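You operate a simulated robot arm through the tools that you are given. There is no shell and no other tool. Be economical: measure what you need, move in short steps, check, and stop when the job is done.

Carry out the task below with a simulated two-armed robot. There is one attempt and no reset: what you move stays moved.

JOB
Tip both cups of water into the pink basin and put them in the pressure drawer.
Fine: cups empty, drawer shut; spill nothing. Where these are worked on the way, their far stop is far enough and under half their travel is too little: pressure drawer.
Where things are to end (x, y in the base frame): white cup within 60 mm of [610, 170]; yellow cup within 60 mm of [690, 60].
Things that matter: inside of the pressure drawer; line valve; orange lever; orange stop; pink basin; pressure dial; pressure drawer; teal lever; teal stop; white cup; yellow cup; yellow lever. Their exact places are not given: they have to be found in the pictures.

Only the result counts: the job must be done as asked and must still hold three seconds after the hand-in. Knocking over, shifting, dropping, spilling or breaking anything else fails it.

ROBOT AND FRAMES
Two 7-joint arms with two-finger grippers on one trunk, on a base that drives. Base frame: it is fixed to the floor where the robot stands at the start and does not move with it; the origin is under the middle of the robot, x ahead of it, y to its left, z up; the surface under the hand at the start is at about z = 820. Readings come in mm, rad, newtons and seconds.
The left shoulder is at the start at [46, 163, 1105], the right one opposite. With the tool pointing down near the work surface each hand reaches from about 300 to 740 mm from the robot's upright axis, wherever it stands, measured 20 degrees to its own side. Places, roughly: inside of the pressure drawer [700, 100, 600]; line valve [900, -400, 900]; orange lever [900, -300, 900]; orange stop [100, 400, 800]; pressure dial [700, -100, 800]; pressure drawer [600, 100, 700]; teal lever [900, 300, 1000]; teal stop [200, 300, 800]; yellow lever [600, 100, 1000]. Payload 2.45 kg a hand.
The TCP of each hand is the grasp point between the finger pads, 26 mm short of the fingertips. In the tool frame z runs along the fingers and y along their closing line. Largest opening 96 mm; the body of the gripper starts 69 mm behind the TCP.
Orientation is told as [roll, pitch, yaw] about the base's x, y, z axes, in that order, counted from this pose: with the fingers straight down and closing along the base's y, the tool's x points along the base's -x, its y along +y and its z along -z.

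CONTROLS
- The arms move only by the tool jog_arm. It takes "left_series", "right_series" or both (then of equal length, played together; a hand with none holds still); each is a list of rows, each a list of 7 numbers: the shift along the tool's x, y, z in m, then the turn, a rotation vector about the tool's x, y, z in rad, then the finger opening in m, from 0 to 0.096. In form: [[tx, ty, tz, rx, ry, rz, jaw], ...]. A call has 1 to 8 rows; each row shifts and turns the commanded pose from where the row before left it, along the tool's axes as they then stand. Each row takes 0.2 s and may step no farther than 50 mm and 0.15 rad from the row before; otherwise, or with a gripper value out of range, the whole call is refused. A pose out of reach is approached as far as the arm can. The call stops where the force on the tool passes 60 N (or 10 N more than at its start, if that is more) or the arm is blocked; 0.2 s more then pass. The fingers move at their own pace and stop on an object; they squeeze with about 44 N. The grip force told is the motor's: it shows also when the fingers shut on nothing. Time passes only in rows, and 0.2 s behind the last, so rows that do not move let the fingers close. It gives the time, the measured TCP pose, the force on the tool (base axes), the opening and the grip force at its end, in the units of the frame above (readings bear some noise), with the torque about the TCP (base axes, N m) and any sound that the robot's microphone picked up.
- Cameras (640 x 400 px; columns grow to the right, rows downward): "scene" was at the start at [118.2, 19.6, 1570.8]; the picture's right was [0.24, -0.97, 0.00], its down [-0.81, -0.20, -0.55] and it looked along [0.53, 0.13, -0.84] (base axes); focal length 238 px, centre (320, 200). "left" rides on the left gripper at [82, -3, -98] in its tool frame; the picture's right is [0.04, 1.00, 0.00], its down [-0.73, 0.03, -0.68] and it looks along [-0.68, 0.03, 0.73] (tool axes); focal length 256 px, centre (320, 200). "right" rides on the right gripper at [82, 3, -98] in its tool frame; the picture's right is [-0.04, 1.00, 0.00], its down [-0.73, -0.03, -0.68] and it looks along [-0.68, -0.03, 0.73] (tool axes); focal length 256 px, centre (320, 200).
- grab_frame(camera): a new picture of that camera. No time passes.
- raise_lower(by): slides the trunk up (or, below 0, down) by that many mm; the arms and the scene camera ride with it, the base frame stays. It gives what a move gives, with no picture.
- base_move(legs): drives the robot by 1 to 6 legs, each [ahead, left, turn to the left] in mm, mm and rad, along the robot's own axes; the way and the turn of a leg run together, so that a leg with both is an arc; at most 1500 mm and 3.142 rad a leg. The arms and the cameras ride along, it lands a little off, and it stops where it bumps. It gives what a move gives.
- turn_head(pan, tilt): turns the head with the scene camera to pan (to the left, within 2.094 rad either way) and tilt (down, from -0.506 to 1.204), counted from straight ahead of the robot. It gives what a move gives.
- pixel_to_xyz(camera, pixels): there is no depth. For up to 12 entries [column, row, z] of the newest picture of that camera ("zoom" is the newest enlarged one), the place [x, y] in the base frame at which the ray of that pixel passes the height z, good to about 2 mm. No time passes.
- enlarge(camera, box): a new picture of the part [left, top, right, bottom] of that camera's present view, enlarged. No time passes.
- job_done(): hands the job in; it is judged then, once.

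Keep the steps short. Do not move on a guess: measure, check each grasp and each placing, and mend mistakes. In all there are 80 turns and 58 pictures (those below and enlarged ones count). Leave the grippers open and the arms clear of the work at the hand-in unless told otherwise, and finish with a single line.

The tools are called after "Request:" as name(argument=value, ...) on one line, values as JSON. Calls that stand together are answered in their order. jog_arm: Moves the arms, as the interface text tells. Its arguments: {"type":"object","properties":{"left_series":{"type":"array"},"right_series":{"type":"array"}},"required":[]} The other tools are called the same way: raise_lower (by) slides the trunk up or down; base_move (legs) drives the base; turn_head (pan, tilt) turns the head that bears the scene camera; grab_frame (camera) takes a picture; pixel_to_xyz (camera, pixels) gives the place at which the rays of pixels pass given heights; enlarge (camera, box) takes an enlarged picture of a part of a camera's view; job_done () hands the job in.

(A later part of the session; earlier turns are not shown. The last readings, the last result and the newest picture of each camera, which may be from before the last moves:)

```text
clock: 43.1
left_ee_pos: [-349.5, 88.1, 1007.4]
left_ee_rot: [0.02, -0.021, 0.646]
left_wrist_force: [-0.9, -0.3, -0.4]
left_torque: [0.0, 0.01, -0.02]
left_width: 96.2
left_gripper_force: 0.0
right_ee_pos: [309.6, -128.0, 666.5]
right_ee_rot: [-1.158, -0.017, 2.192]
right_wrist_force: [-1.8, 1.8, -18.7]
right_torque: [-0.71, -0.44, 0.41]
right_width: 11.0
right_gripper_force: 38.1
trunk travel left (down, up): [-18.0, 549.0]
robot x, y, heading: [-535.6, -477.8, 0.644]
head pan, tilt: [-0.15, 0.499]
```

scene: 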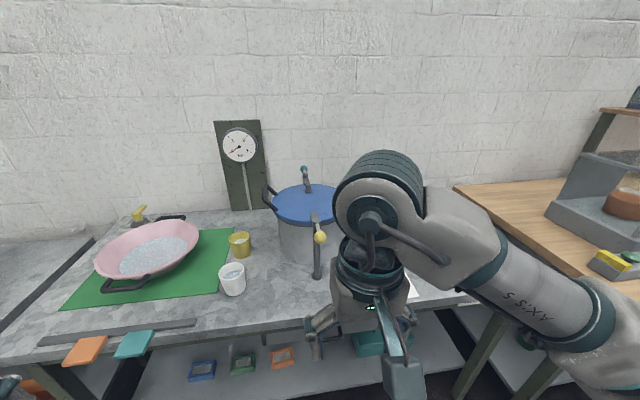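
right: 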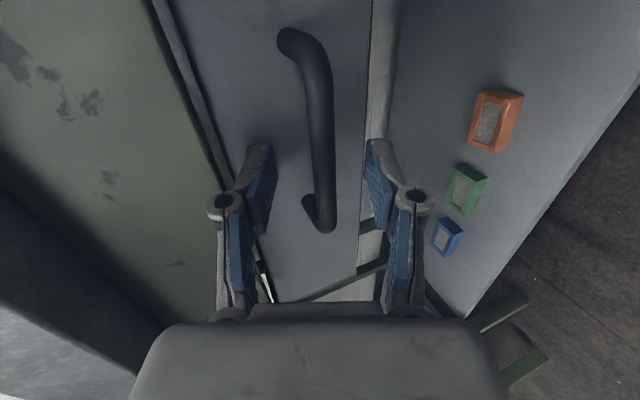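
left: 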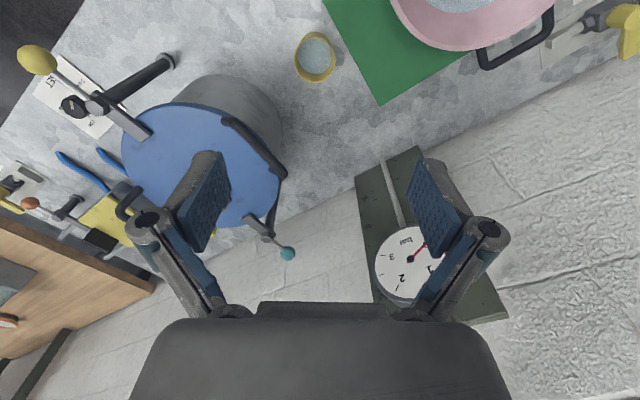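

Travel so far ≈ 230 mm, force low. Pull on with small arm rows until the far stop.

Request:
jog_arm(right_series=[[0, 0.004, -0.0092, 0, 0, 0, 0.0], [0, 0.004, -0.0092, 0, 0, 0, 0.0], [0, 0.004, -0.0092, 0, 0, 0, 0.0], [0, 0.004, -0.0092, 0, 0, 0, 0.0], [0, 0.004, -0.0092, 0, 0, 0, 0.0], [0, 0.004, -0.0092, 0, 0, 0, 0.0]])

Request:
turn_head(pan=-0.1, tilt=0.55)

Request:
grab_frame(camera="scene")

```text
clock: 44.5
left_ee_pos: [-353.3, 83.7, 1011.3]
left_ee_rot: [0.023, -0.032, 0.645]
left_wrist_force: [-0.3, -0.2, 0.7]
left_torque: [0.02, 0.03, -0.04]
left_width: 95.8
left_gripper_force: 0.0
right_ee_pos: [259.1, -163.8, 670.8]
right_ee_rot: [-1.164, -0.019, 2.19]
right_wrist_force: [22.3, 12.8, -27.6]
right_torque: [-0.81, -0.35, 0.2]
right_width: 12.3
right_gripper_force: 38.7
trunk travel left (down, up): [-18.0, 549.0]
robot x, y, heading: [-536.2, -478.0, 0.646]
head pan, tilt: [-0.15, 0.499]
```

```text
clock: 45.1
left_ee_pos: [-353.8, 83.8, 1011.1]
left_ee_rot: [0.022, -0.028, 0.642]
left_wrist_force: [0.1, 0.2, -0.4]
left_torque: [0.02, -0.01, 0.01]
left_width: 96.0
left_gripper_force: 0.1
right_ee_pos: [258.3, -164.9, 671.6]
right_ee_rot: [-1.163, -0.02, 2.193]
right_wrist_force: [23.5, 11.0, -23.3]
right_torque: [-0.83, -0.45, 0.07]
right_width: 11.5
right_gripper_force: 39.2
trunk travel left (down, up): [-18.0, 549.0]
robot x, y, heading: [-537.2, -476.1, 0.646]
head pan, tilt: [-0.099, 0.55]
```

```text
30 pictures are left
```

scene: 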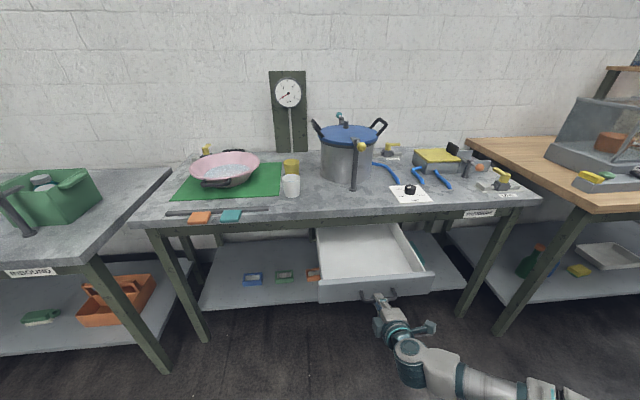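

The far stop is reached (~285 mm travel). Release, back off along the fingers, and see whether the drawer stays.

Request:
jog_arm(right_series=[[0, 0, 0, 0, 0, 0, 0.06], [0, 0, 0, 0, 0, 0, 0.06], [0, 0, -0.03, 0, 0, 0, 0.06], [0, 0, -0.04, 0, 0, 0, 0.06], [0, 0, -0.04, 0, 0, 0, 0.06]])

Request:
raise_lower(by=457)

Request:
turn_head(pan=0.0, tilt=0.8)

Request:
grab_frame(camera="scene")

Request:
pixel_to_xyz(camera="scene", pixels=[[320, 200, 700], [320, 200, 820]])

```text
clock: 46.3
left_ee_pos: [-357.9, 83.4, 1013.9]
left_ee_rot: [0.021, -0.033, 0.646]
left_wrist_force: [-0.8, 0.1, 0.2]
left_torque: [-0.04, -0.03, 0.01]
left_width: 96.0
left_gripper_force: 0.0
right_ee_pos: [172.0, -225.2, 717.5]
right_ee_rot: [-1.165, -0.017, 2.195]
right_wrist_force: [-0.3, 0.2, 0.1]
right_torque: [-0.02, 0.01, -0.04]
right_width: 60.0
right_gripper_force: 0.0
trunk travel left (down, up): [-18.0, 549.0]
robot x, y, heading: [-534.4, -478.7, 0.642]
head pan, tilt: [-0.099, 0.55]
```

```text
refused: 457 is not a number from -400 to 400
```

```text
clock: 47.1
left_ee_pos: [-356.9, 83.2, 1012.4]
left_ee_rot: [0.017, -0.031, 0.643]
left_wrist_force: [-0.6, -0.1, 0.6]
left_torque: [0.01, 0.04, 0.0]
left_width: 95.9
left_gripper_force: 0.1
right_ee_pos: [172.3, -224.8, 716.3]
right_ee_rot: [-1.168, -0.018, 2.193]
right_wrist_force: [0.1, 0.3, 0.7]
right_torque: [-0.01, 0.04, -0.02]
right_width: 59.7
right_gripper_force: 0.1
trunk travel left (down, up): [-18.0, 549.0]
robot x, y, heading: [-535.9, -478.2, 0.646]
head pan, tilt: [0.0, 0.799]
```

```text
29 pictures are left
```

scene: 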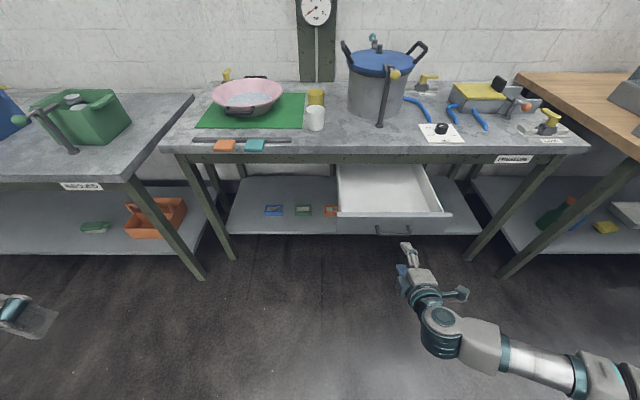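

```text
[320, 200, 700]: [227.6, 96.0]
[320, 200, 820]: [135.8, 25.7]
```

The drawer stays open. Now prepare the pour with the right hand: raise the trunk 300, retract the hand, roll back so the jaws close horizontally and pitch to ~45°.

Request:
raise_lower(by=300)

Request:
jog_arm(right_series=[[0, 0, -0.03, 0, 0, 0.15, 0.096], [0, 0, -0.03, 0, 0, 0.15, 0.096], [0, 0, -0.03, 0, 0, 0.15, 0.096], [0, 0, -0.03, 0, 0, 0.15, 0.096], [0, 0, 0, 0, 0, 0.15, 0.096], [0, 0, 0, 0, 0, 0.15, 0.096], [0, 0, 0, 0, 0, 0.15, 0.096], [0, 0, 0, 0, 0, 0.15, 0.096]])

Request:
jog_arm(right_series=[[0, 0, 0, 0, 0, 0.15, 0.096], [0, 0, 0, 0, 0, 0.15, 0.096], [0, 0, 0, 0, 0, 0.07, 0.096], [0, 0, 0, 0, 0.12, 0, 0.096], [0, 0, 0, 0, 0.12, 0, 0.096], [0, 0, 0, 0, 0.12, 0, 0.096]])

Request:
base_move(legs=[[0, 250, -0.015], [480, 0, 0]])

Request:
grab_frame(camera="right")

Request:
grab_frame(camera="scene")

```text
clock: 50.1
left_ee_pos: [-356.7, 84.2, 1311.9]
left_ee_rot: [0.018, -0.031, 0.644]
left_wrist_force: [0.1, 0.9, -0.1]
left_torque: [-0.01, 0.0, -0.02]
left_width: 96.1
left_gripper_force: 0.0
right_ee_pos: [174.9, -225.2, 1019.1]
right_ee_rot: [-1.166, -0.018, 2.194]
right_wrist_force: [0.4, -0.4, -0.3]
right_torque: [-0.03, 0.0, 0.02]
right_width: 60.1
right_gripper_force: 0.1
trunk travel left (down, up): [-318.0, 249.0]
robot x, y, heading: [-537.6, -475.8, 0.647]
head pan, tilt: [0.0, 0.799]
```

```text
clock: 51.9
left_ee_pos: [-356.4, 83.9, 1312.3]
left_ee_rot: [0.019, -0.031, 0.645]
left_wrist_force: [-0.7, 0.1, 1.0]
left_torque: [0.0, 0.03, 0.04]
left_width: 95.9
left_gripper_force: 0.0
right_ee_pos: [85.3, -291.0, 1065.6]
right_ee_rot: [-0.675, -1.044, 1.378]
right_wrist_force: [-0.3, 0.1, 0.0]
right_torque: [0.01, -0.01, 0.02]
right_width: 96.0
right_gripper_force: 0.1
trunk travel left (down, up): [-318.0, 249.0]
robot x, y, heading: [-534.2, -482.2, 0.641]
head pan, tilt: [0.0, 0.799]
```

```text
clock: 53.3
left_ee_pos: [-356.1, 84.0, 1311.5]
left_ee_rot: [0.019, -0.03, 0.642]
left_wrist_force: [-0.3, -0.2, 0.3]
left_torque: [-0.01, 0.04, -0.02]
left_width: 96.0
left_gripper_force: 0.1
right_ee_pos: [84.6, -290.2, 1064.7]
right_ee_rot: [0.022, -0.806, 0.607]
right_wrist_force: [0.4, 0.0, -0.4]
right_torque: [-0.02, -0.01, -0.02]
right_width: 96.1
right_gripper_force: 0.0
trunk travel left (down, up): [-318.0, 249.0]
robot x, y, heading: [-536.5, -477.6, 0.645]
head pan, tilt: [0.0, 0.799]
```

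```text
clock: 57.5
left_ee_pos: [-111.6, 565.3, 1310.9]
left_ee_rot: [0.015, -0.033, 0.624]
left_wrist_force: [-0.1, 1.0, 0.3]
left_torque: [-0.05, -0.01, -0.02]
left_width: 95.8
left_gripper_force: 0.0
right_ee_pos: [323.5, 182.6, 1068.2]
right_ee_rot: [0.015, -0.806, 0.592]
right_wrist_force: [-0.3, 0.5, 0.9]
right_torque: [-0.02, 0.04, -0.03]
right_width: 96.1
right_gripper_force: 0.1
trunk travel left (down, up): [-318.0, 249.0]
robot x, y, heading: [-297.1, 1.6, 0.627]
head pan, tilt: [0.0, 0.799]
```

```text
28 pictures are left
```

right: 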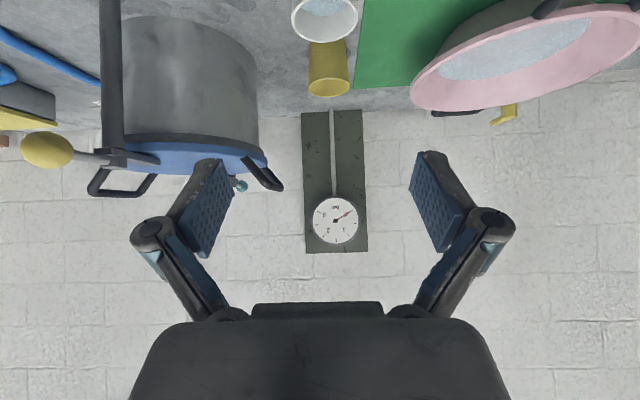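

```text
27 pictures are left
```

scene: 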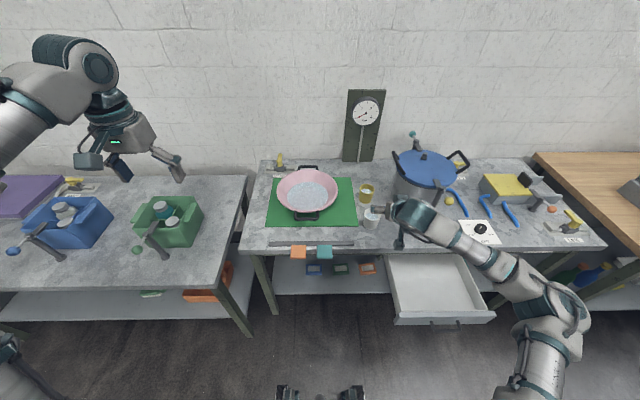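

Good posture. Now measure the cups and basin closely.

Request:
enlarge(camera="scene", box=[256, 155, 416, 265])

```text
3.64 times, centred on (336, 210) of scene
```

zoom: 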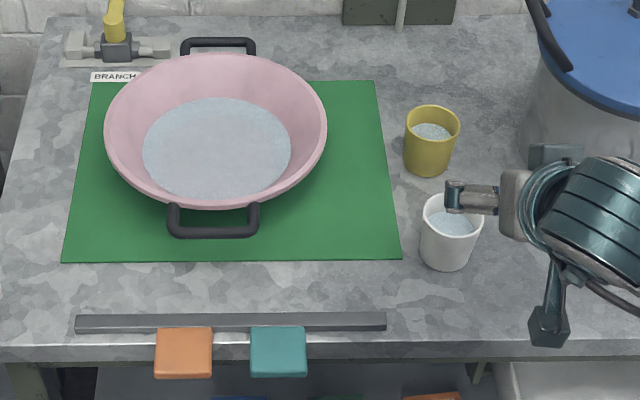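

Request:
pixel_to_xyz(camera="zoom", pixels=[[446, 271, 820], [422, 255, 820], [471, 257, 820], [422, 212, 900], [484, 212, 900], [428, 177, 820], [405, 162, 820], [452, 164, 820], [104, 140, 910], [327, 130, 910], [222, 207, 910], [215, 53, 910]])

Request:
pixel_to_xyz(camera="right", pixels=[[292, 17, 900], [358, 17, 900], [325, 40, 900], [310, 45, 820], [347, 43, 820], [309, 88, 900], [349, 88, 900]])

```text
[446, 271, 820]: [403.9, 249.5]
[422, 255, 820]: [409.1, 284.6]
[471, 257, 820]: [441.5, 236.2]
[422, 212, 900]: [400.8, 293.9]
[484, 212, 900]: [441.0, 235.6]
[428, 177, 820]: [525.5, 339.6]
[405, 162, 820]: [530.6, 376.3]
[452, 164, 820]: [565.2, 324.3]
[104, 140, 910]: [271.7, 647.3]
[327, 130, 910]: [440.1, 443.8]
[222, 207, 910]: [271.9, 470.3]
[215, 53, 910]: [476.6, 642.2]
```

```text
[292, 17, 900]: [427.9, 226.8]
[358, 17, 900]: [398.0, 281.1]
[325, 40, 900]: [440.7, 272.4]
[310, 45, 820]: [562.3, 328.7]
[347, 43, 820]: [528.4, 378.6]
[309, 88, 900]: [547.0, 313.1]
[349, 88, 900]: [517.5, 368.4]
```

White cup at about (426,263), Ø70 rim, ~77 mm high; yellow at (549,354); basin centre near u=640,v=232. Move to pre-grasp of the white cup, 90 mm back along the fingers.

Request:
jog_arm(right_series=[[0.0147, 0.0024, 0.0366, 0, 0, 0, 0.096], [0.0147, 0.0024, 0.0366, 0, 0, 0, 0.096], [0.0147, 0.0024, 0.0366, 0, 0, 0, 0.096], [0.0147, 0.0024, 0.0366, 0, 0, 0, 0.096]])

Request:
grab_frame(camera="right")

Request:
pixel_to_xyz(camera="right", pixels=[[320, 60, 895], [320, 200, 820]])

```text
clock: 58.5
left_ee_pos: [-112.2, 563.0, 1312.5]
left_ee_rot: [0.017, -0.033, 0.624]
left_wrist_force: [-0.3, -0.3, -0.2]
left_torque: [0.0, 0.0, -0.02]
left_width: 95.9
left_gripper_force: 0.0
right_ee_pos: [371.7, 229.3, 925.8]
right_ee_rot: [0.019, -0.808, 0.591]
right_wrist_force: [0.8, -0.7, 0.2]
right_torque: [0.01, 0.05, -0.03]
right_width: 95.7
right_gripper_force: 0.0
trunk travel left (down, up): [-318.0, 249.0]
robot x, y, heading: [-298.6, 1.0, 0.625]
head pan, tilt: [0.0, 0.799]
```

```text
25 pictures are left
```

right: 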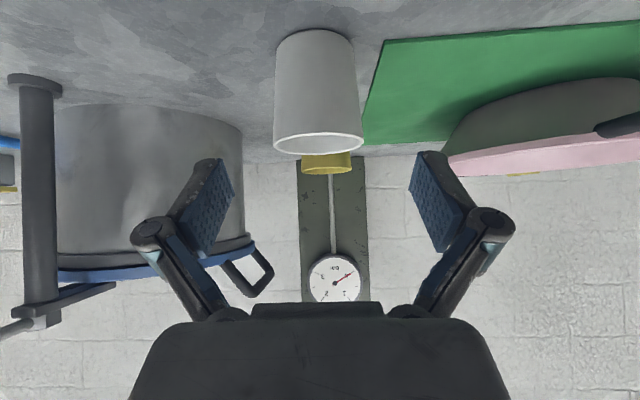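

```text
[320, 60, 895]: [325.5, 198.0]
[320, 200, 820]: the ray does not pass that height
```

The cup is centred between the fingers (col ~318). Advance 90 mm in small rows and close.

Request:
jog_arm(right_series=[[0, 0, 0.03, 0, 0, 0, 0.096], [0.001, -0.001, 0.03, 0, 0, 0, 0.096], [0.001, -0.001, 0.03, 0, 0, 0, 0.096], [0, 0, 0, 0, 0, 0, 0.06], [0, 0, 0, 0, 0, 0, 0.05], [0, 0, 0, 0, 0, 0, 0.04], [0, 0, 0, 0, 0, 0, 0.04]])

Request:
grab_frame(camera="right")

```text
clock: 60.1
left_ee_pos: [-111.3, 558.5, 1314.5]
left_ee_rot: [0.019, -0.034, 0.625]
left_wrist_force: [-0.2, 0.5, 0.2]
left_torque: [-0.01, -0.01, 0.03]
left_width: 96.1
left_gripper_force: 0.0
right_ee_pos: [425.0, 259.1, 861.3]
right_ee_rot: [0.025, -0.81, 0.586]
right_wrist_force: [1.2, -0.7, 1.4]
right_torque: [-0.05, 0.0, 0.01]
right_width: 67.8
right_gripper_force: 43.9
trunk travel left (down, up): [-318.0, 249.0]
robot x, y, heading: [-298.2, 1.1, 0.625]
head pan, tilt: [0.0, 0.799]
```

```text
24 pictures are left
```

right: 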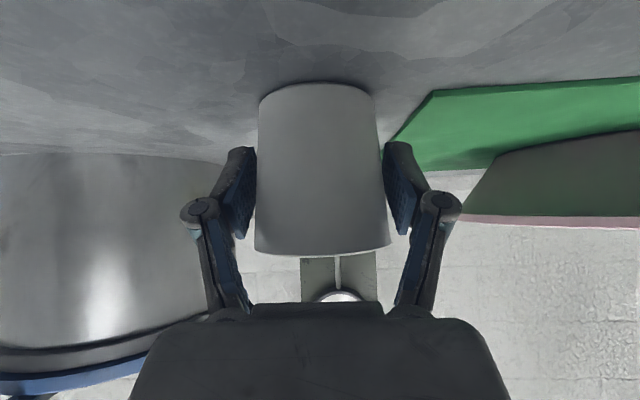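

Grip is firm (67.8 mm, 44 N). Lift straight up ~140 mm.

Request:
jog_arm(right_series=[[-0.0108, 0, -0.0104, 0, 0, 0, 0.04], [-0.018, 0, -0.0173, 0, 0, 0, 0.04], [-0.018, 0, -0.0173, 0, 0, 0, 0.04], [-0.018, 0, -0.0173, 0, 0, 0, 0.04], [-0.018, 0, -0.0173, 0, 0, 0, 0.04], [-0.018, 0, -0.0173, 0, 0, 0, 0.04]])

Request:
grab_frame(camera="right")

```text
clock: 61.5
left_ee_pos: [-111.7, 559.1, 1314.2]
left_ee_rot: [0.017, -0.036, 0.623]
left_wrist_force: [-0.3, 0.0, 0.7]
left_torque: [0.01, -0.01, -0.02]
left_width: 95.9
left_gripper_force: 0.0
right_ee_pos: [426.1, 256.2, 1000.8]
right_ee_rot: [0.021, -0.808, 0.59]
right_wrist_force: [-0.6, 0.7, -1.5]
right_torque: [0.02, 0.0, -0.05]
right_width: 67.7
right_gripper_force: 43.8
trunk travel left (down, up): [-318.0, 249.0]
robot x, y, heading: [-298.8, 5.4, 0.621]
head pan, tilt: [0.0, 0.799]
```

```text
23 pictures are left
```

right: 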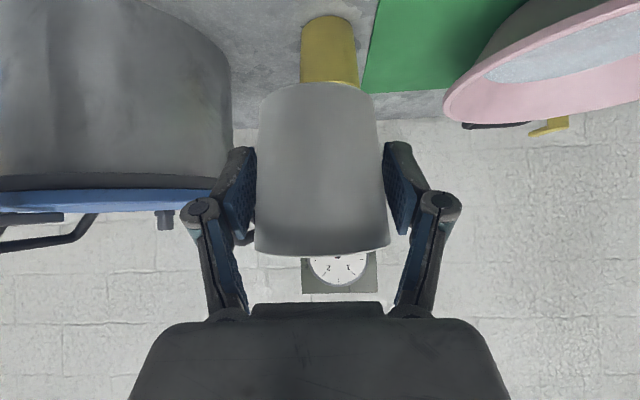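

Lifted steadily. Turn the base left 0.347 in short legs and go ahead 110 mm to bring the cup over the basin centre.

Request:
base_move(legs=[[0, 0, 0.12], [0, 0, 0.12], [0, 0, 0.107], [55, 0, 0], [55, 0, 0]])

Request:
turn_head(pan=-0.05, tilt=0.8)

Request:
grab_frame(camera="scene")

```text
clock: 64.7
left_ee_pos: [-250.5, 673.7, 1316.9]
left_ee_rot: [0.021, -0.042, 0.972]
left_wrist_force: [0.6, -0.4, 0.9]
left_torque: [0.04, 0.01, 0.0]
left_width: 96.0
left_gripper_force: 0.1
right_ee_pos: [357.7, 573.6, 1005.5]
right_ee_rot: [0.023, -0.815, 0.933]
right_wrist_force: [0.9, -0.6, -0.8]
right_torque: [-0.01, 0.05, 0.0]
right_width: 68.1
right_gripper_force: 44.1
trunk travel left (down, up): [-318.0, 249.0]
robot x, y, heading: [-230.4, 91.7, 0.973]
head pan, tilt: [0.0, 0.799]
```

```text
clock: 65.3
left_ee_pos: [-250.8, 677.3, 1316.3]
left_ee_rot: [0.019, -0.038, 0.971]
left_wrist_force: [0.3, -0.6, -0.2]
left_torque: [-0.01, 0.0, -0.01]
left_width: 96.1
left_gripper_force: 0.2
right_ee_pos: [358.6, 576.8, 1003.7]
right_ee_rot: [0.02, -0.811, 0.935]
right_wrist_force: [0.6, 0.1, -0.9]
right_torque: [-0.03, 0.02, -0.02]
right_width: 67.9
right_gripper_force: 44.5
trunk travel left (down, up): [-318.0, 249.0]
robot x, y, heading: [-234.9, 94.2, 0.968]
head pan, tilt: [-0.051, 0.799]
```

```text
22 pictures are left
```

scene: 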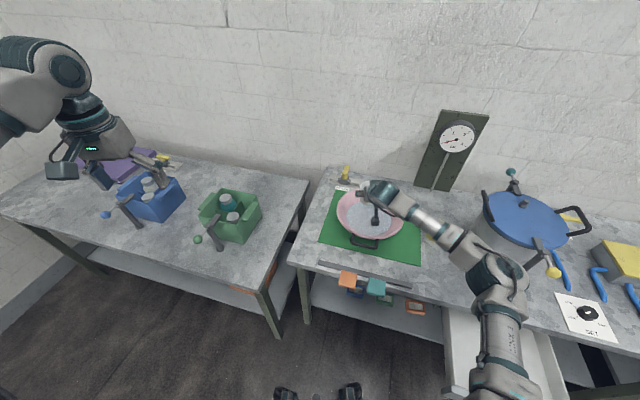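

Cup at u≈628, v≈254, over the basin. Start tipping: roll about the finger axis, first half.

Request:
jog_arm(right_series=[[0, 0, 0, 0, 0, 0.147, 0.04], [0, 0, 0, 0, 0, 0.147, 0.04], [0, 0, 0, 0, 0, 0.147, 0.04], [0, 0, 0, 0, 0, 0.147, 0.04], [0, 0, 0, 0, 0, 0.147, 0.04], [0, 0, 0, 0, 0, 0.147, 0.04], [0, 0, 0, 0, 0, 0.147, 0.04], [0, 0, 0, 0, 0, 0.147, 0.04]])

Request:
enlarge(camera="scene", box=[310, 150, 450, 260])

```text
clock: 67.1
left_ee_pos: [-250.3, 678.8, 1315.6]
left_ee_rot: [0.021, -0.037, 0.973]
left_wrist_force: [-0.4, -0.8, -0.7]
left_torque: [-0.01, 0.01, 0.0]
left_width: 96.1
left_gripper_force: 0.0
right_ee_pos: [359.2, 576.7, 1001.7]
right_ee_rot: [0.779, -0.268, -0.343]
right_wrist_force: [0.6, -0.1, -0.9]
right_torque: [-0.02, 0.01, 0.03]
right_width: 67.8
right_gripper_force: 44.1
trunk travel left (down, up): [-318.0, 249.0]
robot x, y, heading: [-231.0, 94.2, 0.976]
head pan, tilt: [-0.051, 0.799]
```

```text
3.64 times, centred on (380, 205) of scene
```

zoom: 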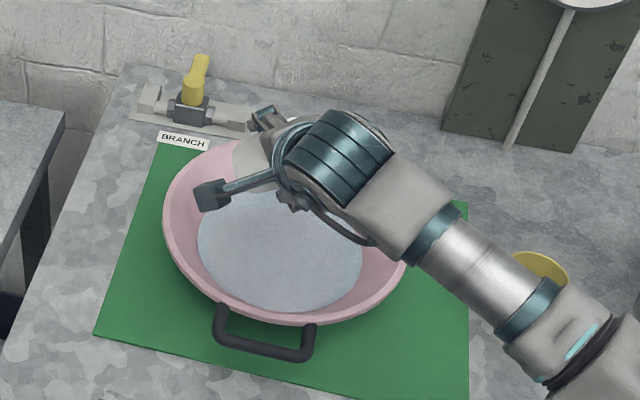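

Cup is over the basin (its height shifts it back in the picture). Continue the roll, then pitch up.

Request:
jog_arm(right_series=[[0, 0, 0, 0, 0, 0.147, 0.04], [0, 0, 0, 0, 0, 0.147, 0.04], [0, 0, 0, 0, 0, 0.147, 0.04], [0, 0, 0, 0, 0, 0.147, 0.04], [0, 0, 0, 0, 0, 0.147, 0.04], [0, 0, 0, 0, 0, 0.147, 0.04], [0, 0, 0, 0, 0, 0.147, 0.04], [0, 0, 0, 0, 0, 0.147, 0.04]])

Request:
jog_arm(right_series=[[0, 0, 0, -0.1, 0.1, 0, 0.04], [0, 0, 0, -0.1, 0.1, 0, 0.04], [0, 0, 0, -0.1, 0.1, 0, 0.04], [0, 0, 0, -0.1, 0.1, 0, 0.04], [0, 0, 0, -0.1, 0.1, 0, 0.04], [0, 0, 0, 0, 0, 0, 0.04], [0, 0, 0, 0, 0, 0, 0.04], [0, 0, 0, 0, 0, 0, 0.04]])

Request:
enlarge(camera="scene", box=[310, 150, 450, 260])

Request:
grab_frame(camera="right")

```text
clock: 68.9
left_ee_pos: [-249.5, 678.6, 1315.9]
left_ee_rot: [0.019, -0.036, 0.973]
left_wrist_force: [0.2, 0.9, -0.1]
left_torque: [-0.02, 0.0, -0.02]
left_width: 95.9
left_gripper_force: 0.2
right_ee_pos: [357.5, 575.7, 1002.6]
right_ee_rot: [0.632, 0.548, -1.224]
right_wrist_force: [-0.5, -0.3, -0.9]
right_torque: [-0.01, -0.01, -0.02]
right_width: 67.6
right_gripper_force: 44.0
trunk travel left (down, up): [-318.0, 249.0]
robot x, y, heading: [-233.3, 95.4, 0.97]
head pan, tilt: [-0.051, 0.799]
```

```text
clock: 70.7
left_ee_pos: [-249.4, 678.5, 1315.6]
left_ee_rot: [0.019, -0.035, 0.972]
left_wrist_force: [-0.5, -0.8, -0.6]
left_torque: [-0.02, -0.01, 0.02]
left_width: 95.7
left_gripper_force: 0.1
right_ee_pos: [381.8, 565.8, 1018.5]
right_ee_rot: [1.106, 0.762, -0.913]
right_wrist_force: [-0.4, 0.7, 0.1]
right_torque: [0.0, -0.02, 0.01]
right_width: 67.7
right_gripper_force: 44.1
right hand out of reach, approached as far as the arm can: row 3, 4, 5
trunk travel left (down, up): [-318.0, 249.0]
robot x, y, heading: [-231.6, 93.9, 0.974]
head pan, tilt: [-0.051, 0.799]
```

```text
3.64 times, centred on (380, 205) of scene
```

zoom: 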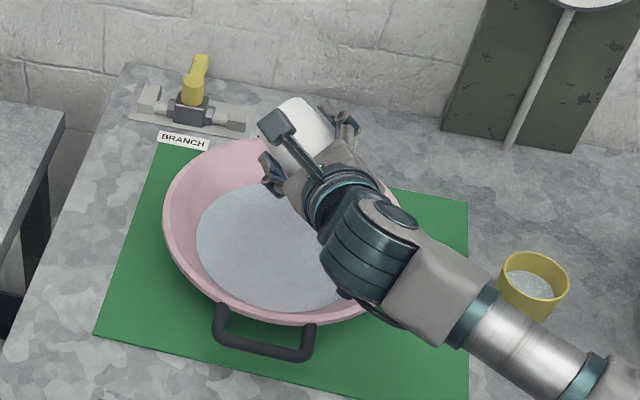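

```text
19 pictures are left
```

right: 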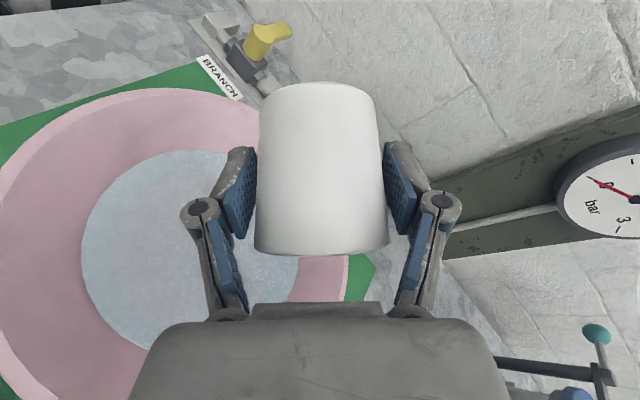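

Cup tilt is about 106°; mouth over the basin. I roll 0.45 further for a steeper tilt and hold to drain.

Request:
jog_arm(right_series=[[0, 0, 0, 0, 0, 0.15, 0.04], [0, 0, 0, 0, 0, 0.15, 0.04], [0, 0, 0, 0, 0, 0.15, 0.04], [0, 0, 0, 0, 0, 0, 0.04], [0, 0, 0, 0, 0, 0, 0.04], [0, 0, 0, 0, 0, 0, 0.04], [0, 0, 0, 0, 0, 0, 0.04], [0, 0, 0, 0, 0, 0, 0.04]])

```text
clock: 72.5
left_ee_pos: [-250.4, 678.0, 1315.5]
left_ee_rot: [0.021, -0.035, 0.971]
left_wrist_force: [-0.7, 0.4, 0.5]
left_torque: [0.0, -0.01, -0.01]
left_width: 96.0
left_gripper_force: 0.2
right_ee_pos: [382.1, 565.5, 1018.8]
right_ee_rot: [0.719, 1.126, -1.382]
right_wrist_force: [-0.2, 1.0, 0.0]
right_torque: [0.01, 0.0, 0.02]
right_width: 67.9
right_gripper_force: 44.2
trunk travel left (down, up): [-318.0, 249.0]
robot x, y, heading: [-235.4, 96.2, 0.972]
head pan, tilt: [-0.051, 0.799]
```

Drained by feel. Now reverse the motion to upright over the basin.

Request:
jog_arm(right_series=[[0, 0, 0, 0, 0, -0.15, 0.04], [0, 0, 0, 0, 0, -0.15, 0.04], [0, 0, 0, 0, 0, -0.15, 0.04], [0, 0, 0, 0.1, -0.1, 0, 0.04], [0, 0, 0, 0.1, -0.1, 0, 0.04], [0, 0, 0, 0.1, -0.1, 0, 0.04], [0, 0, 0, 0, 0, -0.15, 0.04], [0, 0, 0, 0, 0, -0.15, 0.04]])

Request:
jog_arm(right_series=[[0, 0, 0, 0, 0, -0.15, 0.04], [0, 0, 0, 0, 0, -0.15, 0.04], [0, 0, 0, 0, 0, -0.15, 0.04], [0, 0, 0, 0, 0, -0.15, 0.04], [0, 0, 0, 0, 0, -0.15, 0.04], [0, 0, 0, 0, 0, -0.15, 0.04], [0, 0, 0, 0, 0, -0.15, 0.04], [0, 0, 0, 0, 0, -0.15, 0.04]])

Request:
jog_arm(right_series=[[0, 0, 0, 0, 0, -0.15, 0.04], [0, 0, 0, 0, 0, -0.15, 0.04], [0, 0, 0, 0, 0, -0.15, 0.04], [0, 0, 0, 0, 0, -0.15, 0.04], [0, 0, 0, 0, 0, -0.15, 0.04], [0, 0, 0, 0, 0, -0.1, 0.04]])

Request:
enlarge(camera="scene", box=[310, 150, 450, 260])

```text
clock: 74.3
left_ee_pos: [-250.3, 678.7, 1315.7]
left_ee_rot: [0.018, -0.037, 0.973]
left_wrist_force: [0.1, 0.3, -0.1]
left_torque: [0.02, 0.02, 0.03]
left_width: 95.8
left_gripper_force: 0.0
right_ee_pos: [380.8, 566.3, 1016.7]
right_ee_rot: [0.744, 0.373, -0.938]
right_wrist_force: [-0.2, 0.4, 0.9]
right_torque: [-0.02, 0.0, -0.01]
right_width: 67.8
right_gripper_force: 44.0
trunk travel left (down, up): [-318.0, 249.0]
robot x, y, heading: [-235.2, 96.4, 0.972]
head pan, tilt: [-0.051, 0.799]
```

```text
clock: 76.1
left_ee_pos: [-249.6, 677.9, 1316.1]
left_ee_rot: [0.018, -0.036, 0.972]
left_wrist_force: [0.5, 0.1, -0.4]
left_torque: [0.02, -0.02, -0.01]
left_width: 96.0
left_gripper_force: 0.1
right_ee_pos: [381.4, 566.6, 1019.0]
right_ee_rot: [0.692, -0.475, -0.061]
right_wrist_force: [-0.7, 0.6, -0.4]
right_torque: [0.05, -0.01, 0.03]
right_width: 68.1
right_gripper_force: 43.8
trunk travel left (down, up): [-318.0, 249.0]
robot x, y, heading: [-230.5, 94.7, 0.974]
head pan, tilt: [-0.051, 0.799]
```

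```text
clock: 77.5
left_ee_pos: [-249.7, 678.2, 1316.8]
left_ee_rot: [0.019, -0.036, 0.972]
left_wrist_force: [-0.6, 0.1, -0.2]
left_torque: [0.01, 0.03, 0.01]
left_width: 96.1
left_gripper_force: 0.0
right_ee_pos: [381.3, 566.4, 1017.4]
right_ee_rot: [0.049, -0.816, 0.943]
right_wrist_force: [0.9, -0.5, -0.2]
right_torque: [-0.03, 0.0, 0.01]
right_width: 67.8
right_gripper_force: 44.1
trunk travel left (down, up): [-318.0, 249.0]
robot x, y, heading: [-233.0, 90.3, 0.974]
head pan, tilt: [-0.051, 0.799]
```

```text
3.64 times, centred on (380, 205) of scene
```

zoom: 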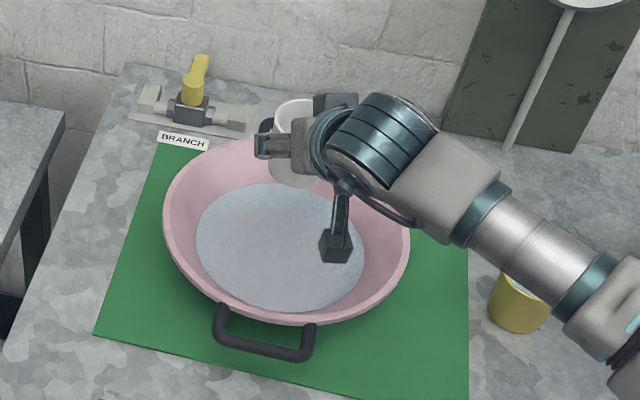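

The cup is upright again and looks white inside. I drive back and turn right, then will set it down on a clear spot at base (426,162), away from the yellow cup's approach.

Request:
base_move(legs=[[-160, 0, 0], [0, 0, -0.347]])

Request:
turn_head(pan=-0.1, tilt=0.8)

Request:
grab_frame(camera="scene")

```text
clock: 80.0
left_ee_pos: [-134.0, 519.8, 1314.6]
left_ee_rot: [0.017, -0.036, 0.613]
left_wrist_force: [1.0, 0.0, -0.6]
left_torque: [0.02, 0.0, 0.01]
left_width: 95.8
left_gripper_force: 0.1
right_ee_pos: [417.0, 192.1, 1018.1]
right_ee_rot: [0.05, -0.816, 0.583]
right_wrist_force: [0.0, 0.3, 0.3]
right_torque: [0.01, 0.06, 0.01]
right_width: 67.7
right_gripper_force: 43.1
trunk travel left (down, up): [-318.0, 249.0]
robot x, y, heading: [-321.4, -34.9, 0.612]
head pan, tilt: [-0.051, 0.799]
```

```text
clock: 80.7
left_ee_pos: [-135.2, 514.5, 1317.4]
left_ee_rot: [0.019, -0.04, 0.614]
left_wrist_force: [0.6, -0.2, 0.7]
left_torque: [0.0, -0.02, 0.03]
left_width: 96.1
left_gripper_force: 0.1
right_ee_pos: [416.3, 187.5, 1019.2]
right_ee_rot: [0.053, -0.82, 0.581]
right_wrist_force: [-0.2, -0.1, -0.6]
right_torque: [-0.02, 0.0, 0.01]
right_width: 67.7
right_gripper_force: 43.9
trunk travel left (down, up): [-318.0, 249.0]
robot x, y, heading: [-323.6, -36.5, 0.61]
head pan, tilt: [-0.099, 0.799]
```

```text
17 pictures are left
```

scene: 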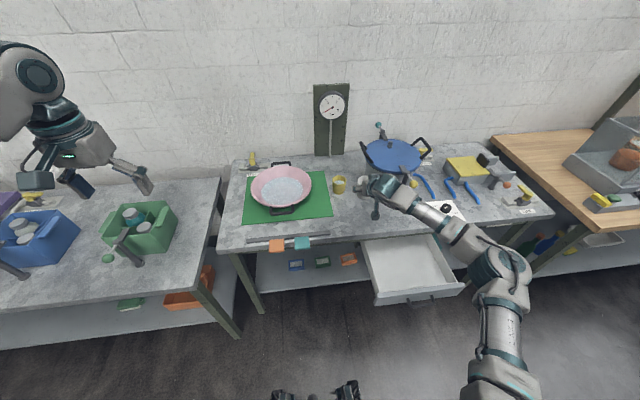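

Lower the white cup toward the bench at that spot.

Request:
jog_arm(right_series=[[0.0272, -0.0067, 0.0219, 0, 0, 0, 0.04], [0.0272, -0.0067, 0.0219, 0, 0, 0, 0.04], [0.0272, -0.0067, 0.0219, 0, 0, 0, 0.04], [0.0272, -0.0067, 0.0219, 0, 0, 0, 0.04], [0.0036, 0, 0.0035, 0, 0, 0, 0.04], [0.0036, 0, 0.0035, 0, 0, 0, 0.04]])

```text
clock: 82.1
left_ee_pos: [-135.0, 515.2, 1315.9]
left_ee_rot: [0.02, -0.039, 0.612]
left_wrist_force: [0.3, 0.2, -0.6]
left_torque: [0.01, 0.0, 0.03]
left_width: 95.8
left_gripper_force: 0.0
right_ee_pos: [418.5, 163.4, 870.1]
right_ee_rot: [0.052, -0.817, 0.579]
right_wrist_force: [0.3, 0.5, 0.0]
right_torque: [0.04, 0.0, -0.01]
right_width: 67.7
right_gripper_force: 44.3
trunk travel left (down, up): [-318.0, 249.0]
robot x, y, heading: [-321.9, -35.8, 0.609]
head pan, tilt: [-0.099, 0.799]
```

Request:
jog_arm(right_series=[[0.0029, 0, 0.0028, 0, 0, 0, 0.04], [0.0022, 0, 0.0021, 0, 0, 0, 0.04], [0.0014, 0, 0.0014, 0, 0, 0, 0.04]])

```text
clock: 82.9
left_ee_pos: [-135.6, 514.8, 1317.5]
left_ee_rot: [0.019, -0.04, 0.614]
left_wrist_force: [0.8, 0.1, -0.1]
left_torque: [0.01, -0.01, 0.02]
left_width: 96.1
left_gripper_force: 0.0
right_ee_pos: [420.6, 165.6, 861.5]
right_ee_rot: [0.052, -0.82, 0.581]
right_wrist_force: [-0.4, -0.2, 2.2]
right_torque: [-0.07, 0.02, 0.02]
right_width: 67.8
right_gripper_force: 43.9
trunk travel left (down, up): [-318.0, 249.0]
robot x, y, heading: [-324.3, -35.7, 0.611]
head pan, tilt: [-0.099, 0.799]
```

Contact felt (2 N). Open and withdraw along the fingers, then look.

Request:
jog_arm(right_series=[[0, 0, 0, 0, 0, 0, 0.08], [0, 0, 0, 0, 0, 0, 0.096], [0, 0, -0.02, 0, 0, 0, 0.096], [0, 0, -0.03, 0, 0, 0, 0.096], [0, 0, -0.04, 0, 0, 0, 0.096], [0, 0, -0.04, 0, 0, 0, 0.096], [-0.02, 0, -0.03, 0, 0, 0, 0.096]])

Request:
enlarge(camera="scene", box=[310, 150, 470, 260])

```text
clock: 84.5
left_ee_pos: [-135.8, 514.4, 1318.3]
left_ee_rot: [0.019, -0.041, 0.612]
left_wrist_force: [0.1, -0.1, -0.4]
left_torque: [0.02, -0.01, 0.0]
left_width: 96.0
left_gripper_force: 0.1
right_ee_pos: [339.0, 98.2, 983.3]
right_ee_rot: [0.052, -0.818, 0.58]
right_wrist_force: [0.1, -0.3, -0.3]
right_torque: [-0.02, 0.0, 0.0]
right_width: 96.0
right_gripper_force: 0.1
trunk travel left (down, up): [-318.0, 249.0]
robot x, y, heading: [-322.7, -34.2, 0.614]
head pan, tilt: [-0.099, 0.799]
```

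```text
3.64 times, centred on (390, 205) of scene
```

zoom: 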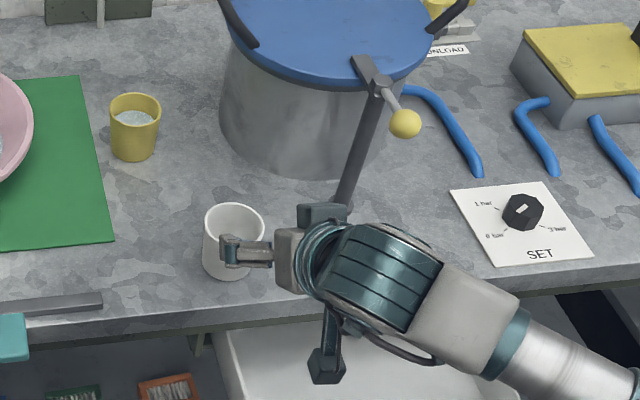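

White cup stands empty. Now the yellow cup at (549,354): raise the hand, drive left then ahead.

Request:
jog_arm(right_series=[[-0.018, 0, -0.0173, 0, 0, 0, 0.096], [-0.018, 0, -0.0173, 0, 0, 0, 0.096]])

Request:
base_move(legs=[[0, 90, 0], [200, 0, 0]])

Request:
turn_head(pan=-0.1, tilt=0.95)

Request:
enlarge(camera="scene", box=[260, 90, 480, 230])

```text
clock: 85.1
left_ee_pos: [-136.6, 513.2, 1318.0]
left_ee_rot: [0.018, -0.039, 0.612]
left_wrist_force: [0.5, 0.5, 0.5]
left_torque: [0.01, -0.01, 0.03]
left_width: 96.1
left_gripper_force: 0.0
right_ee_pos: [340.4, 100.2, 1037.5]
right_ee_rot: [0.05, -0.818, 0.582]
right_wrist_force: [0.3, 0.5, -0.2]
right_torque: [0.0, 0.01, 0.0]
right_width: 96.2
right_gripper_force: 0.0
trunk travel left (down, up): [-318.0, 249.0]
robot x, y, heading: [-320.1, -37.3, 0.614]
head pan, tilt: [-0.099, 0.799]
```

```text
clock: 87.4
left_ee_pos: [-8.2, 683.6, 1320.8]
left_ee_rot: [0.033, -0.038, 0.608]
left_wrist_force: [0.7, -0.1, 0.0]
left_torque: [0.02, 0.03, 0.04]
left_width: 95.9
left_gripper_force: 0.1
right_ee_pos: [465.2, 270.9, 1030.5]
right_ee_rot: [0.07, -0.82, 0.559]
right_wrist_force: [0.4, -0.7, 0.4]
right_torque: [0.05, 0.06, 0.06]
right_width: 96.1
right_gripper_force: 0.0
trunk travel left (down, up): [-318.0, 249.0]
robot x, y, heading: [-208.4, 149.7, 0.609]
head pan, tilt: [-0.099, 0.799]
```

```text
clock: 88.1
left_ee_pos: [1.2, 666.9, 1324.6]
left_ee_rot: [0.041, -0.041, 0.602]
left_wrist_force: [0.6, -0.3, 0.5]
left_torque: [0.07, 0.1, -0.01]
left_width: 95.9
left_gripper_force: 0.1
right_ee_pos: [473.0, 255.0, 1029.9]
right_ee_rot: [0.074, -0.817, 0.552]
right_wrist_force: [1.1, -1.8, -1.4]
right_torque: [0.15, 0.05, 0.18]
right_width: 96.2
right_gripper_force: 0.0
trunk travel left (down, up): [-318.0, 249.0]
robot x, y, heading: [-203.7, 138.1, 0.611]
head pan, tilt: [-0.099, 0.949]
```

```text
2.86 times, centred on (370, 160) of scene
```

zoom: 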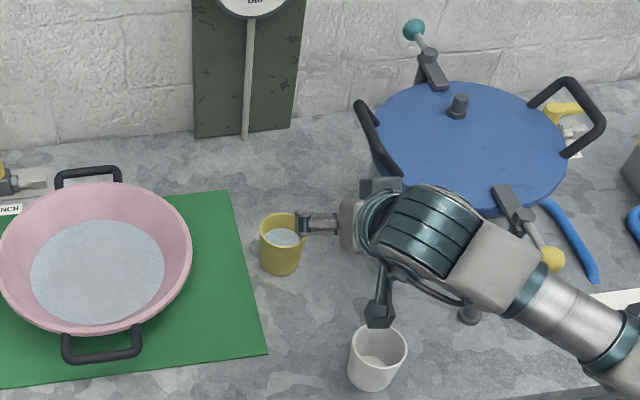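

The body shows a slight lean (roll 0.04) and drifted 12 mm right — something may be touching on the left. I look down-left.

Request:
turn_head(pan=0.7, tilt=1.15)

Request:
grab_frame(camera="scene")

```text
clock: 89.2
left_ee_pos: [-29.7, 707.9, 1313.5]
left_ee_rot: [0.007, -0.039, 0.61]
left_wrist_force: [0.1, -0.5, -1.0]
left_torque: [0.0, 0.03, -0.01]
left_width: 96.0
left_gripper_force: 0.0
right_ee_pos: [450.2, 288.6, 1038.8]
right_ee_rot: [0.032, -0.822, 0.588]
right_wrist_force: [1.0, -0.3, 0.9]
right_torque: [0.03, 0.01, 0.06]
right_width: 95.8
right_gripper_force: 0.0
trunk travel left (down, up): [-318.0, 249.0]
robot x, y, heading: [-207.9, 147.5, 0.617]
head pan, tilt: [0.7, 1.15]
```

```text
14 pictures are left
```

scene: 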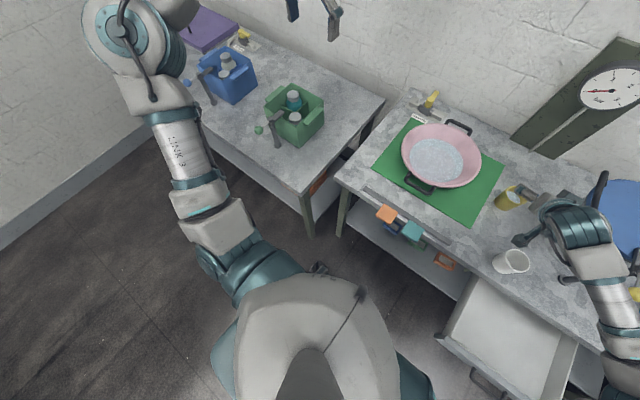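

No contact: the trunk is swaying after the sideways drive. Wait for it to settle.

Request:
jog_arm(right_series=[[0, 0, 0, 0, 0, 0, 0.096], [0, 0, 0, 0, 0, 0, 0.096], [0, 0, 0, 0, 0, 0, 0.096], [0, 0, 0, 0, 0, 0, 0.096], [0, 0, 0, 0, 0, 0, 0.096], [0, 0, 0, 0, 0, 0, 0.096], [0, 0, 0, 0, 0, 0, 0.096], [0, 0, 0, 0, 0, 0, 0.096]])

Request:
jog_arm(right_series=[[0, 0, 0, 0, 0, 0, 0.096], [0, 0, 0, 0, 0, 0, 0.096], [0, 0, 0, 0, 0, 0, 0.096], [0, 0, 0, 0, 0, 0, 0.096]])

```text
clock: 91.0
left_ee_pos: [-27.8, 703.3, 1315.0]
left_ee_rot: [0.01, -0.039, 0.609]
left_wrist_force: [0.6, -0.7, 0.2]
left_torque: [0.05, 0.06, 0.01]
left_width: 96.1
left_gripper_force: 0.0
right_ee_pos: [450.8, 286.5, 1038.9]
right_ee_rot: [0.037, -0.822, 0.583]
right_wrist_force: [-0.3, -0.7, -0.1]
right_torque: [0.03, 0.04, 0.02]
right_width: 95.7
right_gripper_force: 0.1
trunk travel left (down, up): [-318.0, 249.0]
robot x, y, heading: [-205.9, 147.0, 0.608]
head pan, tilt: [0.7, 1.15]
```

```text
clock: 92.0
left_ee_pos: [-50.6, 734.7, 1305.0]
left_ee_rot: [-0.016, -0.04, 0.614]
left_wrist_force: [-2.2, 1.3, -1.1]
left_torque: [-0.07, -0.05, -0.03]
left_width: 95.9
left_gripper_force: 0.1
right_ee_pos: [432.4, 313.8, 1046.4]
right_ee_rot: [0.003, -0.826, 0.61]
right_wrist_force: [-0.4, 1.1, 0.6]
right_torque: [-0.06, 0.03, -0.04]
right_width: 95.9
right_gripper_force: 0.0
trunk travel left (down, up): [-318.0, 249.0]
robot x, y, heading: [-214.4, 149.1, 0.612]
head pan, tilt: [0.7, 1.15]
```

Request:
jog_arm(right_series=[[0, 0, 0, 0, 0, 0, 0.096], [0, 0, 0, 0, 0, 0, 0.096], [0, 0, 0, 0, 0, 0, 0.096], [0, 0, 0, 0, 0, 0, 0.096], [0, 0, 0, 0, 0, 0, 0.096], [0, 0, 0, 0, 0, 0, 0.096], [0, 0, 0, 0, 0, 0, 0.096], [0, 0, 0, 0, 0, 0, 0.096]])

Request:
jog_arm(right_series=[[0, 0, 0, 0, 0, 0, 0.096], [0, 0, 0, 0, 0, 0, 0.096], [0, 0, 0, 0, 0, 0, 0.096], [0, 0, 0, 0, 0, 0, 0.096], [0, 0, 0, 0, 0, 0, 0.096], [0, 0, 0, 0, 0, 0, 0.096], [0, 0, 0, 0, 0, 0, 0.096], [0, 0, 0, 0, 0, 0, 0.096]])

Request:
jog_arm(right_series=[[0, 0, 0, 0, 0, 0, 0.096], [0, 0, 0, 0, 0, 0, 0.096], [0, 0, 0, 0, 0, 0, 0.096], [0, 0, 0, 0, 0, 0, 0.096], [0, 0, 0, 0, 0, 0, 0.096]])

Request:
jog_arm(right_series=[[0, 0, 0, 0, 0, 0, 0.096], [0, 0, 0, 0, 0, 0, 0.096]])

Request:
jog_arm(right_series=[[0, 0, 0, 0, 0, 0, 0.096]])

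```text
clock: 93.8
left_ee_pos: [-49.6, 733.8, 1305.1]
left_ee_rot: [-0.016, -0.042, 0.613]
left_wrist_force: [-0.1, 0.1, -0.4]
left_torque: [-0.12, -0.09, 0.03]
left_width: 96.0
left_gripper_force: 0.1
right_ee_pos: [432.2, 313.3, 1046.9]
right_ee_rot: [0.006, -0.826, 0.612]
right_wrist_force: [-0.8, 1.5, 0.3]
right_torque: [-0.05, -0.01, -0.09]
right_width: 96.0
right_gripper_force: 0.0
trunk travel left (down, up): [-318.0, 249.0]
robot x, y, heading: [-208.6, 153.0, 0.611]
head pan, tilt: [0.7, 1.15]
```

```text
clock: 95.6
left_ee_pos: [-49.9, 734.6, 1305.0]
left_ee_rot: [-0.015, -0.041, 0.616]
left_wrist_force: [-0.7, 1.2, -0.1]
left_torque: [-0.08, -0.05, 0.0]
left_width: 95.9
left_gripper_force: 0.1
right_ee_pos: [432.7, 312.2, 1046.3]
right_ee_rot: [0.003, -0.827, 0.612]
right_wrist_force: [-0.8, 1.2, 0.5]
right_torque: [-0.06, -0.04, -0.09]
right_width: 96.0
right_gripper_force: 0.1
trunk travel left (down, up): [-318.0, 249.0]
robot x, y, heading: [-209.5, 149.3, 0.61]
head pan, tilt: [0.7, 1.15]
```

```text
clock: 96.8
left_ee_pos: [-53.7, 737.7, 1305.2]
left_ee_rot: [-0.02, -0.041, 0.612]
left_wrist_force: [-1.2, 0.6, -1.2]
left_torque: [-0.03, -0.03, -0.01]
left_width: 96.1
left_gripper_force: 0.0
right_ee_pos: [428.5, 314.5, 1048.3]
right_ee_rot: [-0.002, -0.824, 0.617]
right_wrist_force: [0.6, 0.6, 1.1]
right_torque: [-0.04, 0.0, -0.1]
right_width: 96.0
right_gripper_force: 0.0
trunk travel left (down, up): [-318.0, 249.0]
robot x, y, heading: [-215.0, 153.0, 0.611]
head pan, tilt: [0.7, 1.15]
```

```text
clock: 97.4
left_ee_pos: [-50.9, 736.1, 1305.4]
left_ee_rot: [-0.017, -0.042, 0.615]
left_wrist_force: [-0.5, -0.1, -0.7]
left_torque: [-0.06, -0.05, 0.02]
left_width: 96.0
left_gripper_force: 0.1
right_ee_pos: [431.5, 311.3, 1046.7]
right_ee_rot: [0.002, -0.826, 0.613]
right_wrist_force: [-1.2, 1.2, -0.5]
right_torque: [-0.08, -0.02, -0.09]
right_width: 96.0
right_gripper_force: 0.1
trunk travel left (down, up): [-318.0, 249.0]
robot x, y, heading: [-213.0, 151.6, 0.61]
head pan, tilt: [0.7, 1.15]
```

```text
clock: 97.8
left_ee_pos: [-32.5, 709.5, 1313.2]
left_ee_rot: [0.007, -0.042, 0.61]
left_wrist_force: [-0.7, 0.1, 0.0]
left_torque: [-0.01, -0.01, -0.01]
left_width: 95.9
left_gripper_force: 0.1
right_ee_pos: [446.1, 289.1, 1044.2]
right_ee_rot: [0.026, -0.824, 0.591]
right_wrist_force: [0.2, -0.6, -0.3]
right_torque: [0.0, 0.03, 0.02]
right_width: 96.0
right_gripper_force: 0.1
trunk travel left (down, up): [-318.0, 249.0]
robot x, y, heading: [-208.3, 143.7, 0.607]
head pan, tilt: [0.7, 1.15]
```

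A persistent 0.6 s lateral sway (±35 mm). It started with the last drive; I back off 60 mm and check whether it stops.

Request:
base_move(legs=[[-60, 0, 0]])

Request:
jog_arm(right_series=[[0, 0, 0, 0, 0, 0, 0.096], [0, 0, 0, 0, 0, 0, 0.096], [0, 0, 0, 0, 0, 0, 0.096], [0, 0, 0, 0, 0, 0, 0.096]])

Request:
jog_arm(right_series=[[0, 0, 0, 0, 0, 0, 0.096]])

Request:
jog_arm(right_series=[[0, 0, 0, 0, 0, 0, 0.096]])

```text
clock: 98.8
left_ee_pos: [-65.2, 655.8, 1318.3]
left_ee_rot: [0.022, -0.04, 0.605]
left_wrist_force: [0.4, -0.1, 0.2]
left_torque: [0.09, 0.06, 0.0]
left_width: 96.0
left_gripper_force: 0.0
right_ee_pos: [411.1, 237.5, 1036.8]
right_ee_rot: [0.047, -0.819, 0.569]
right_wrist_force: [0.7, -0.6, 0.0]
right_torque: [0.11, 0.07, 0.13]
right_width: 95.9
right_gripper_force: 0.2
trunk travel left (down, up): [-318.0, 249.0]
robot x, y, heading: [-253.4, 105.1, 0.605]
head pan, tilt: [0.7, 1.15]
```

```text
clock: 100.0
left_ee_pos: [-59.5, 628.6, 1326.1]
left_ee_rot: [0.038, -0.048, 0.596]
left_wrist_force: [0.2, -0.8, 0.5]
left_torque: [0.04, 0.01, -0.03]
left_width: 95.8
left_gripper_force: 0.1
right_ee_pos: [416.4, 213.0, 1037.5]
right_ee_rot: [0.062, -0.825, 0.55]
right_wrist_force: [-0.1, -0.8, 1.0]
right_torque: [0.05, 0.0, 0.03]
right_width: 96.1
right_gripper_force: 0.2
trunk travel left (down, up): [-318.0, 249.0]
robot x, y, heading: [-250.4, 99.8, 0.606]
head pan, tilt: [0.7, 1.15]
stopped in row 4 (right hand): the arm was blocked; the commanded pose is now the measured one
```

```text
clock: 100.4
left_ee_pos: [-80.8, 660.9, 1317.3]
left_ee_rot: [0.01, -0.049, 0.602]
left_wrist_force: [-0.5, 1.1, -0.7]
left_torque: [-0.06, -0.06, 0.01]
left_width: 95.9
left_gripper_force: 0.0
right_ee_pos: [397.5, 239.3, 1045.3]
right_ee_rot: [0.023, -0.828, 0.584]
right_wrist_force: [-0.4, 1.1, -0.2]
right_torque: [-0.08, 0.0, -0.11]
right_width: 95.9
right_gripper_force: 0.1
trunk travel left (down, up): [-318.0, 249.0]
robot x, y, heading: [-254.8, 102.9, 0.608]
head pan, tilt: [0.7, 1.15]
```

```text
clock: 101.0
left_ee_pos: [-74.9, 644.8, 1322.6]
left_ee_rot: [0.019, -0.052, 0.598]
left_wrist_force: [-0.1, -0.4, -0.8]
left_torque: [-0.02, -0.05, -0.02]
left_width: 95.9
left_gripper_force: 0.0
right_ee_pos: [404.9, 225.4, 1045.2]
right_ee_rot: [0.034, -0.829, 0.572]
right_wrist_force: [-1.1, 0.3, -0.7]
right_torque: [-0.07, -0.02, -0.04]
right_width: 96.0
right_gripper_force: 0.0
trunk travel left (down, up): [-318.0, 249.0]
robot x, y, heading: [-248.5, 95.5, 0.606]
head pan, tilt: [0.7, 1.15]
stopped in row 1 (right hand): the arm was blocked; the commanded pose is now the measured one
```

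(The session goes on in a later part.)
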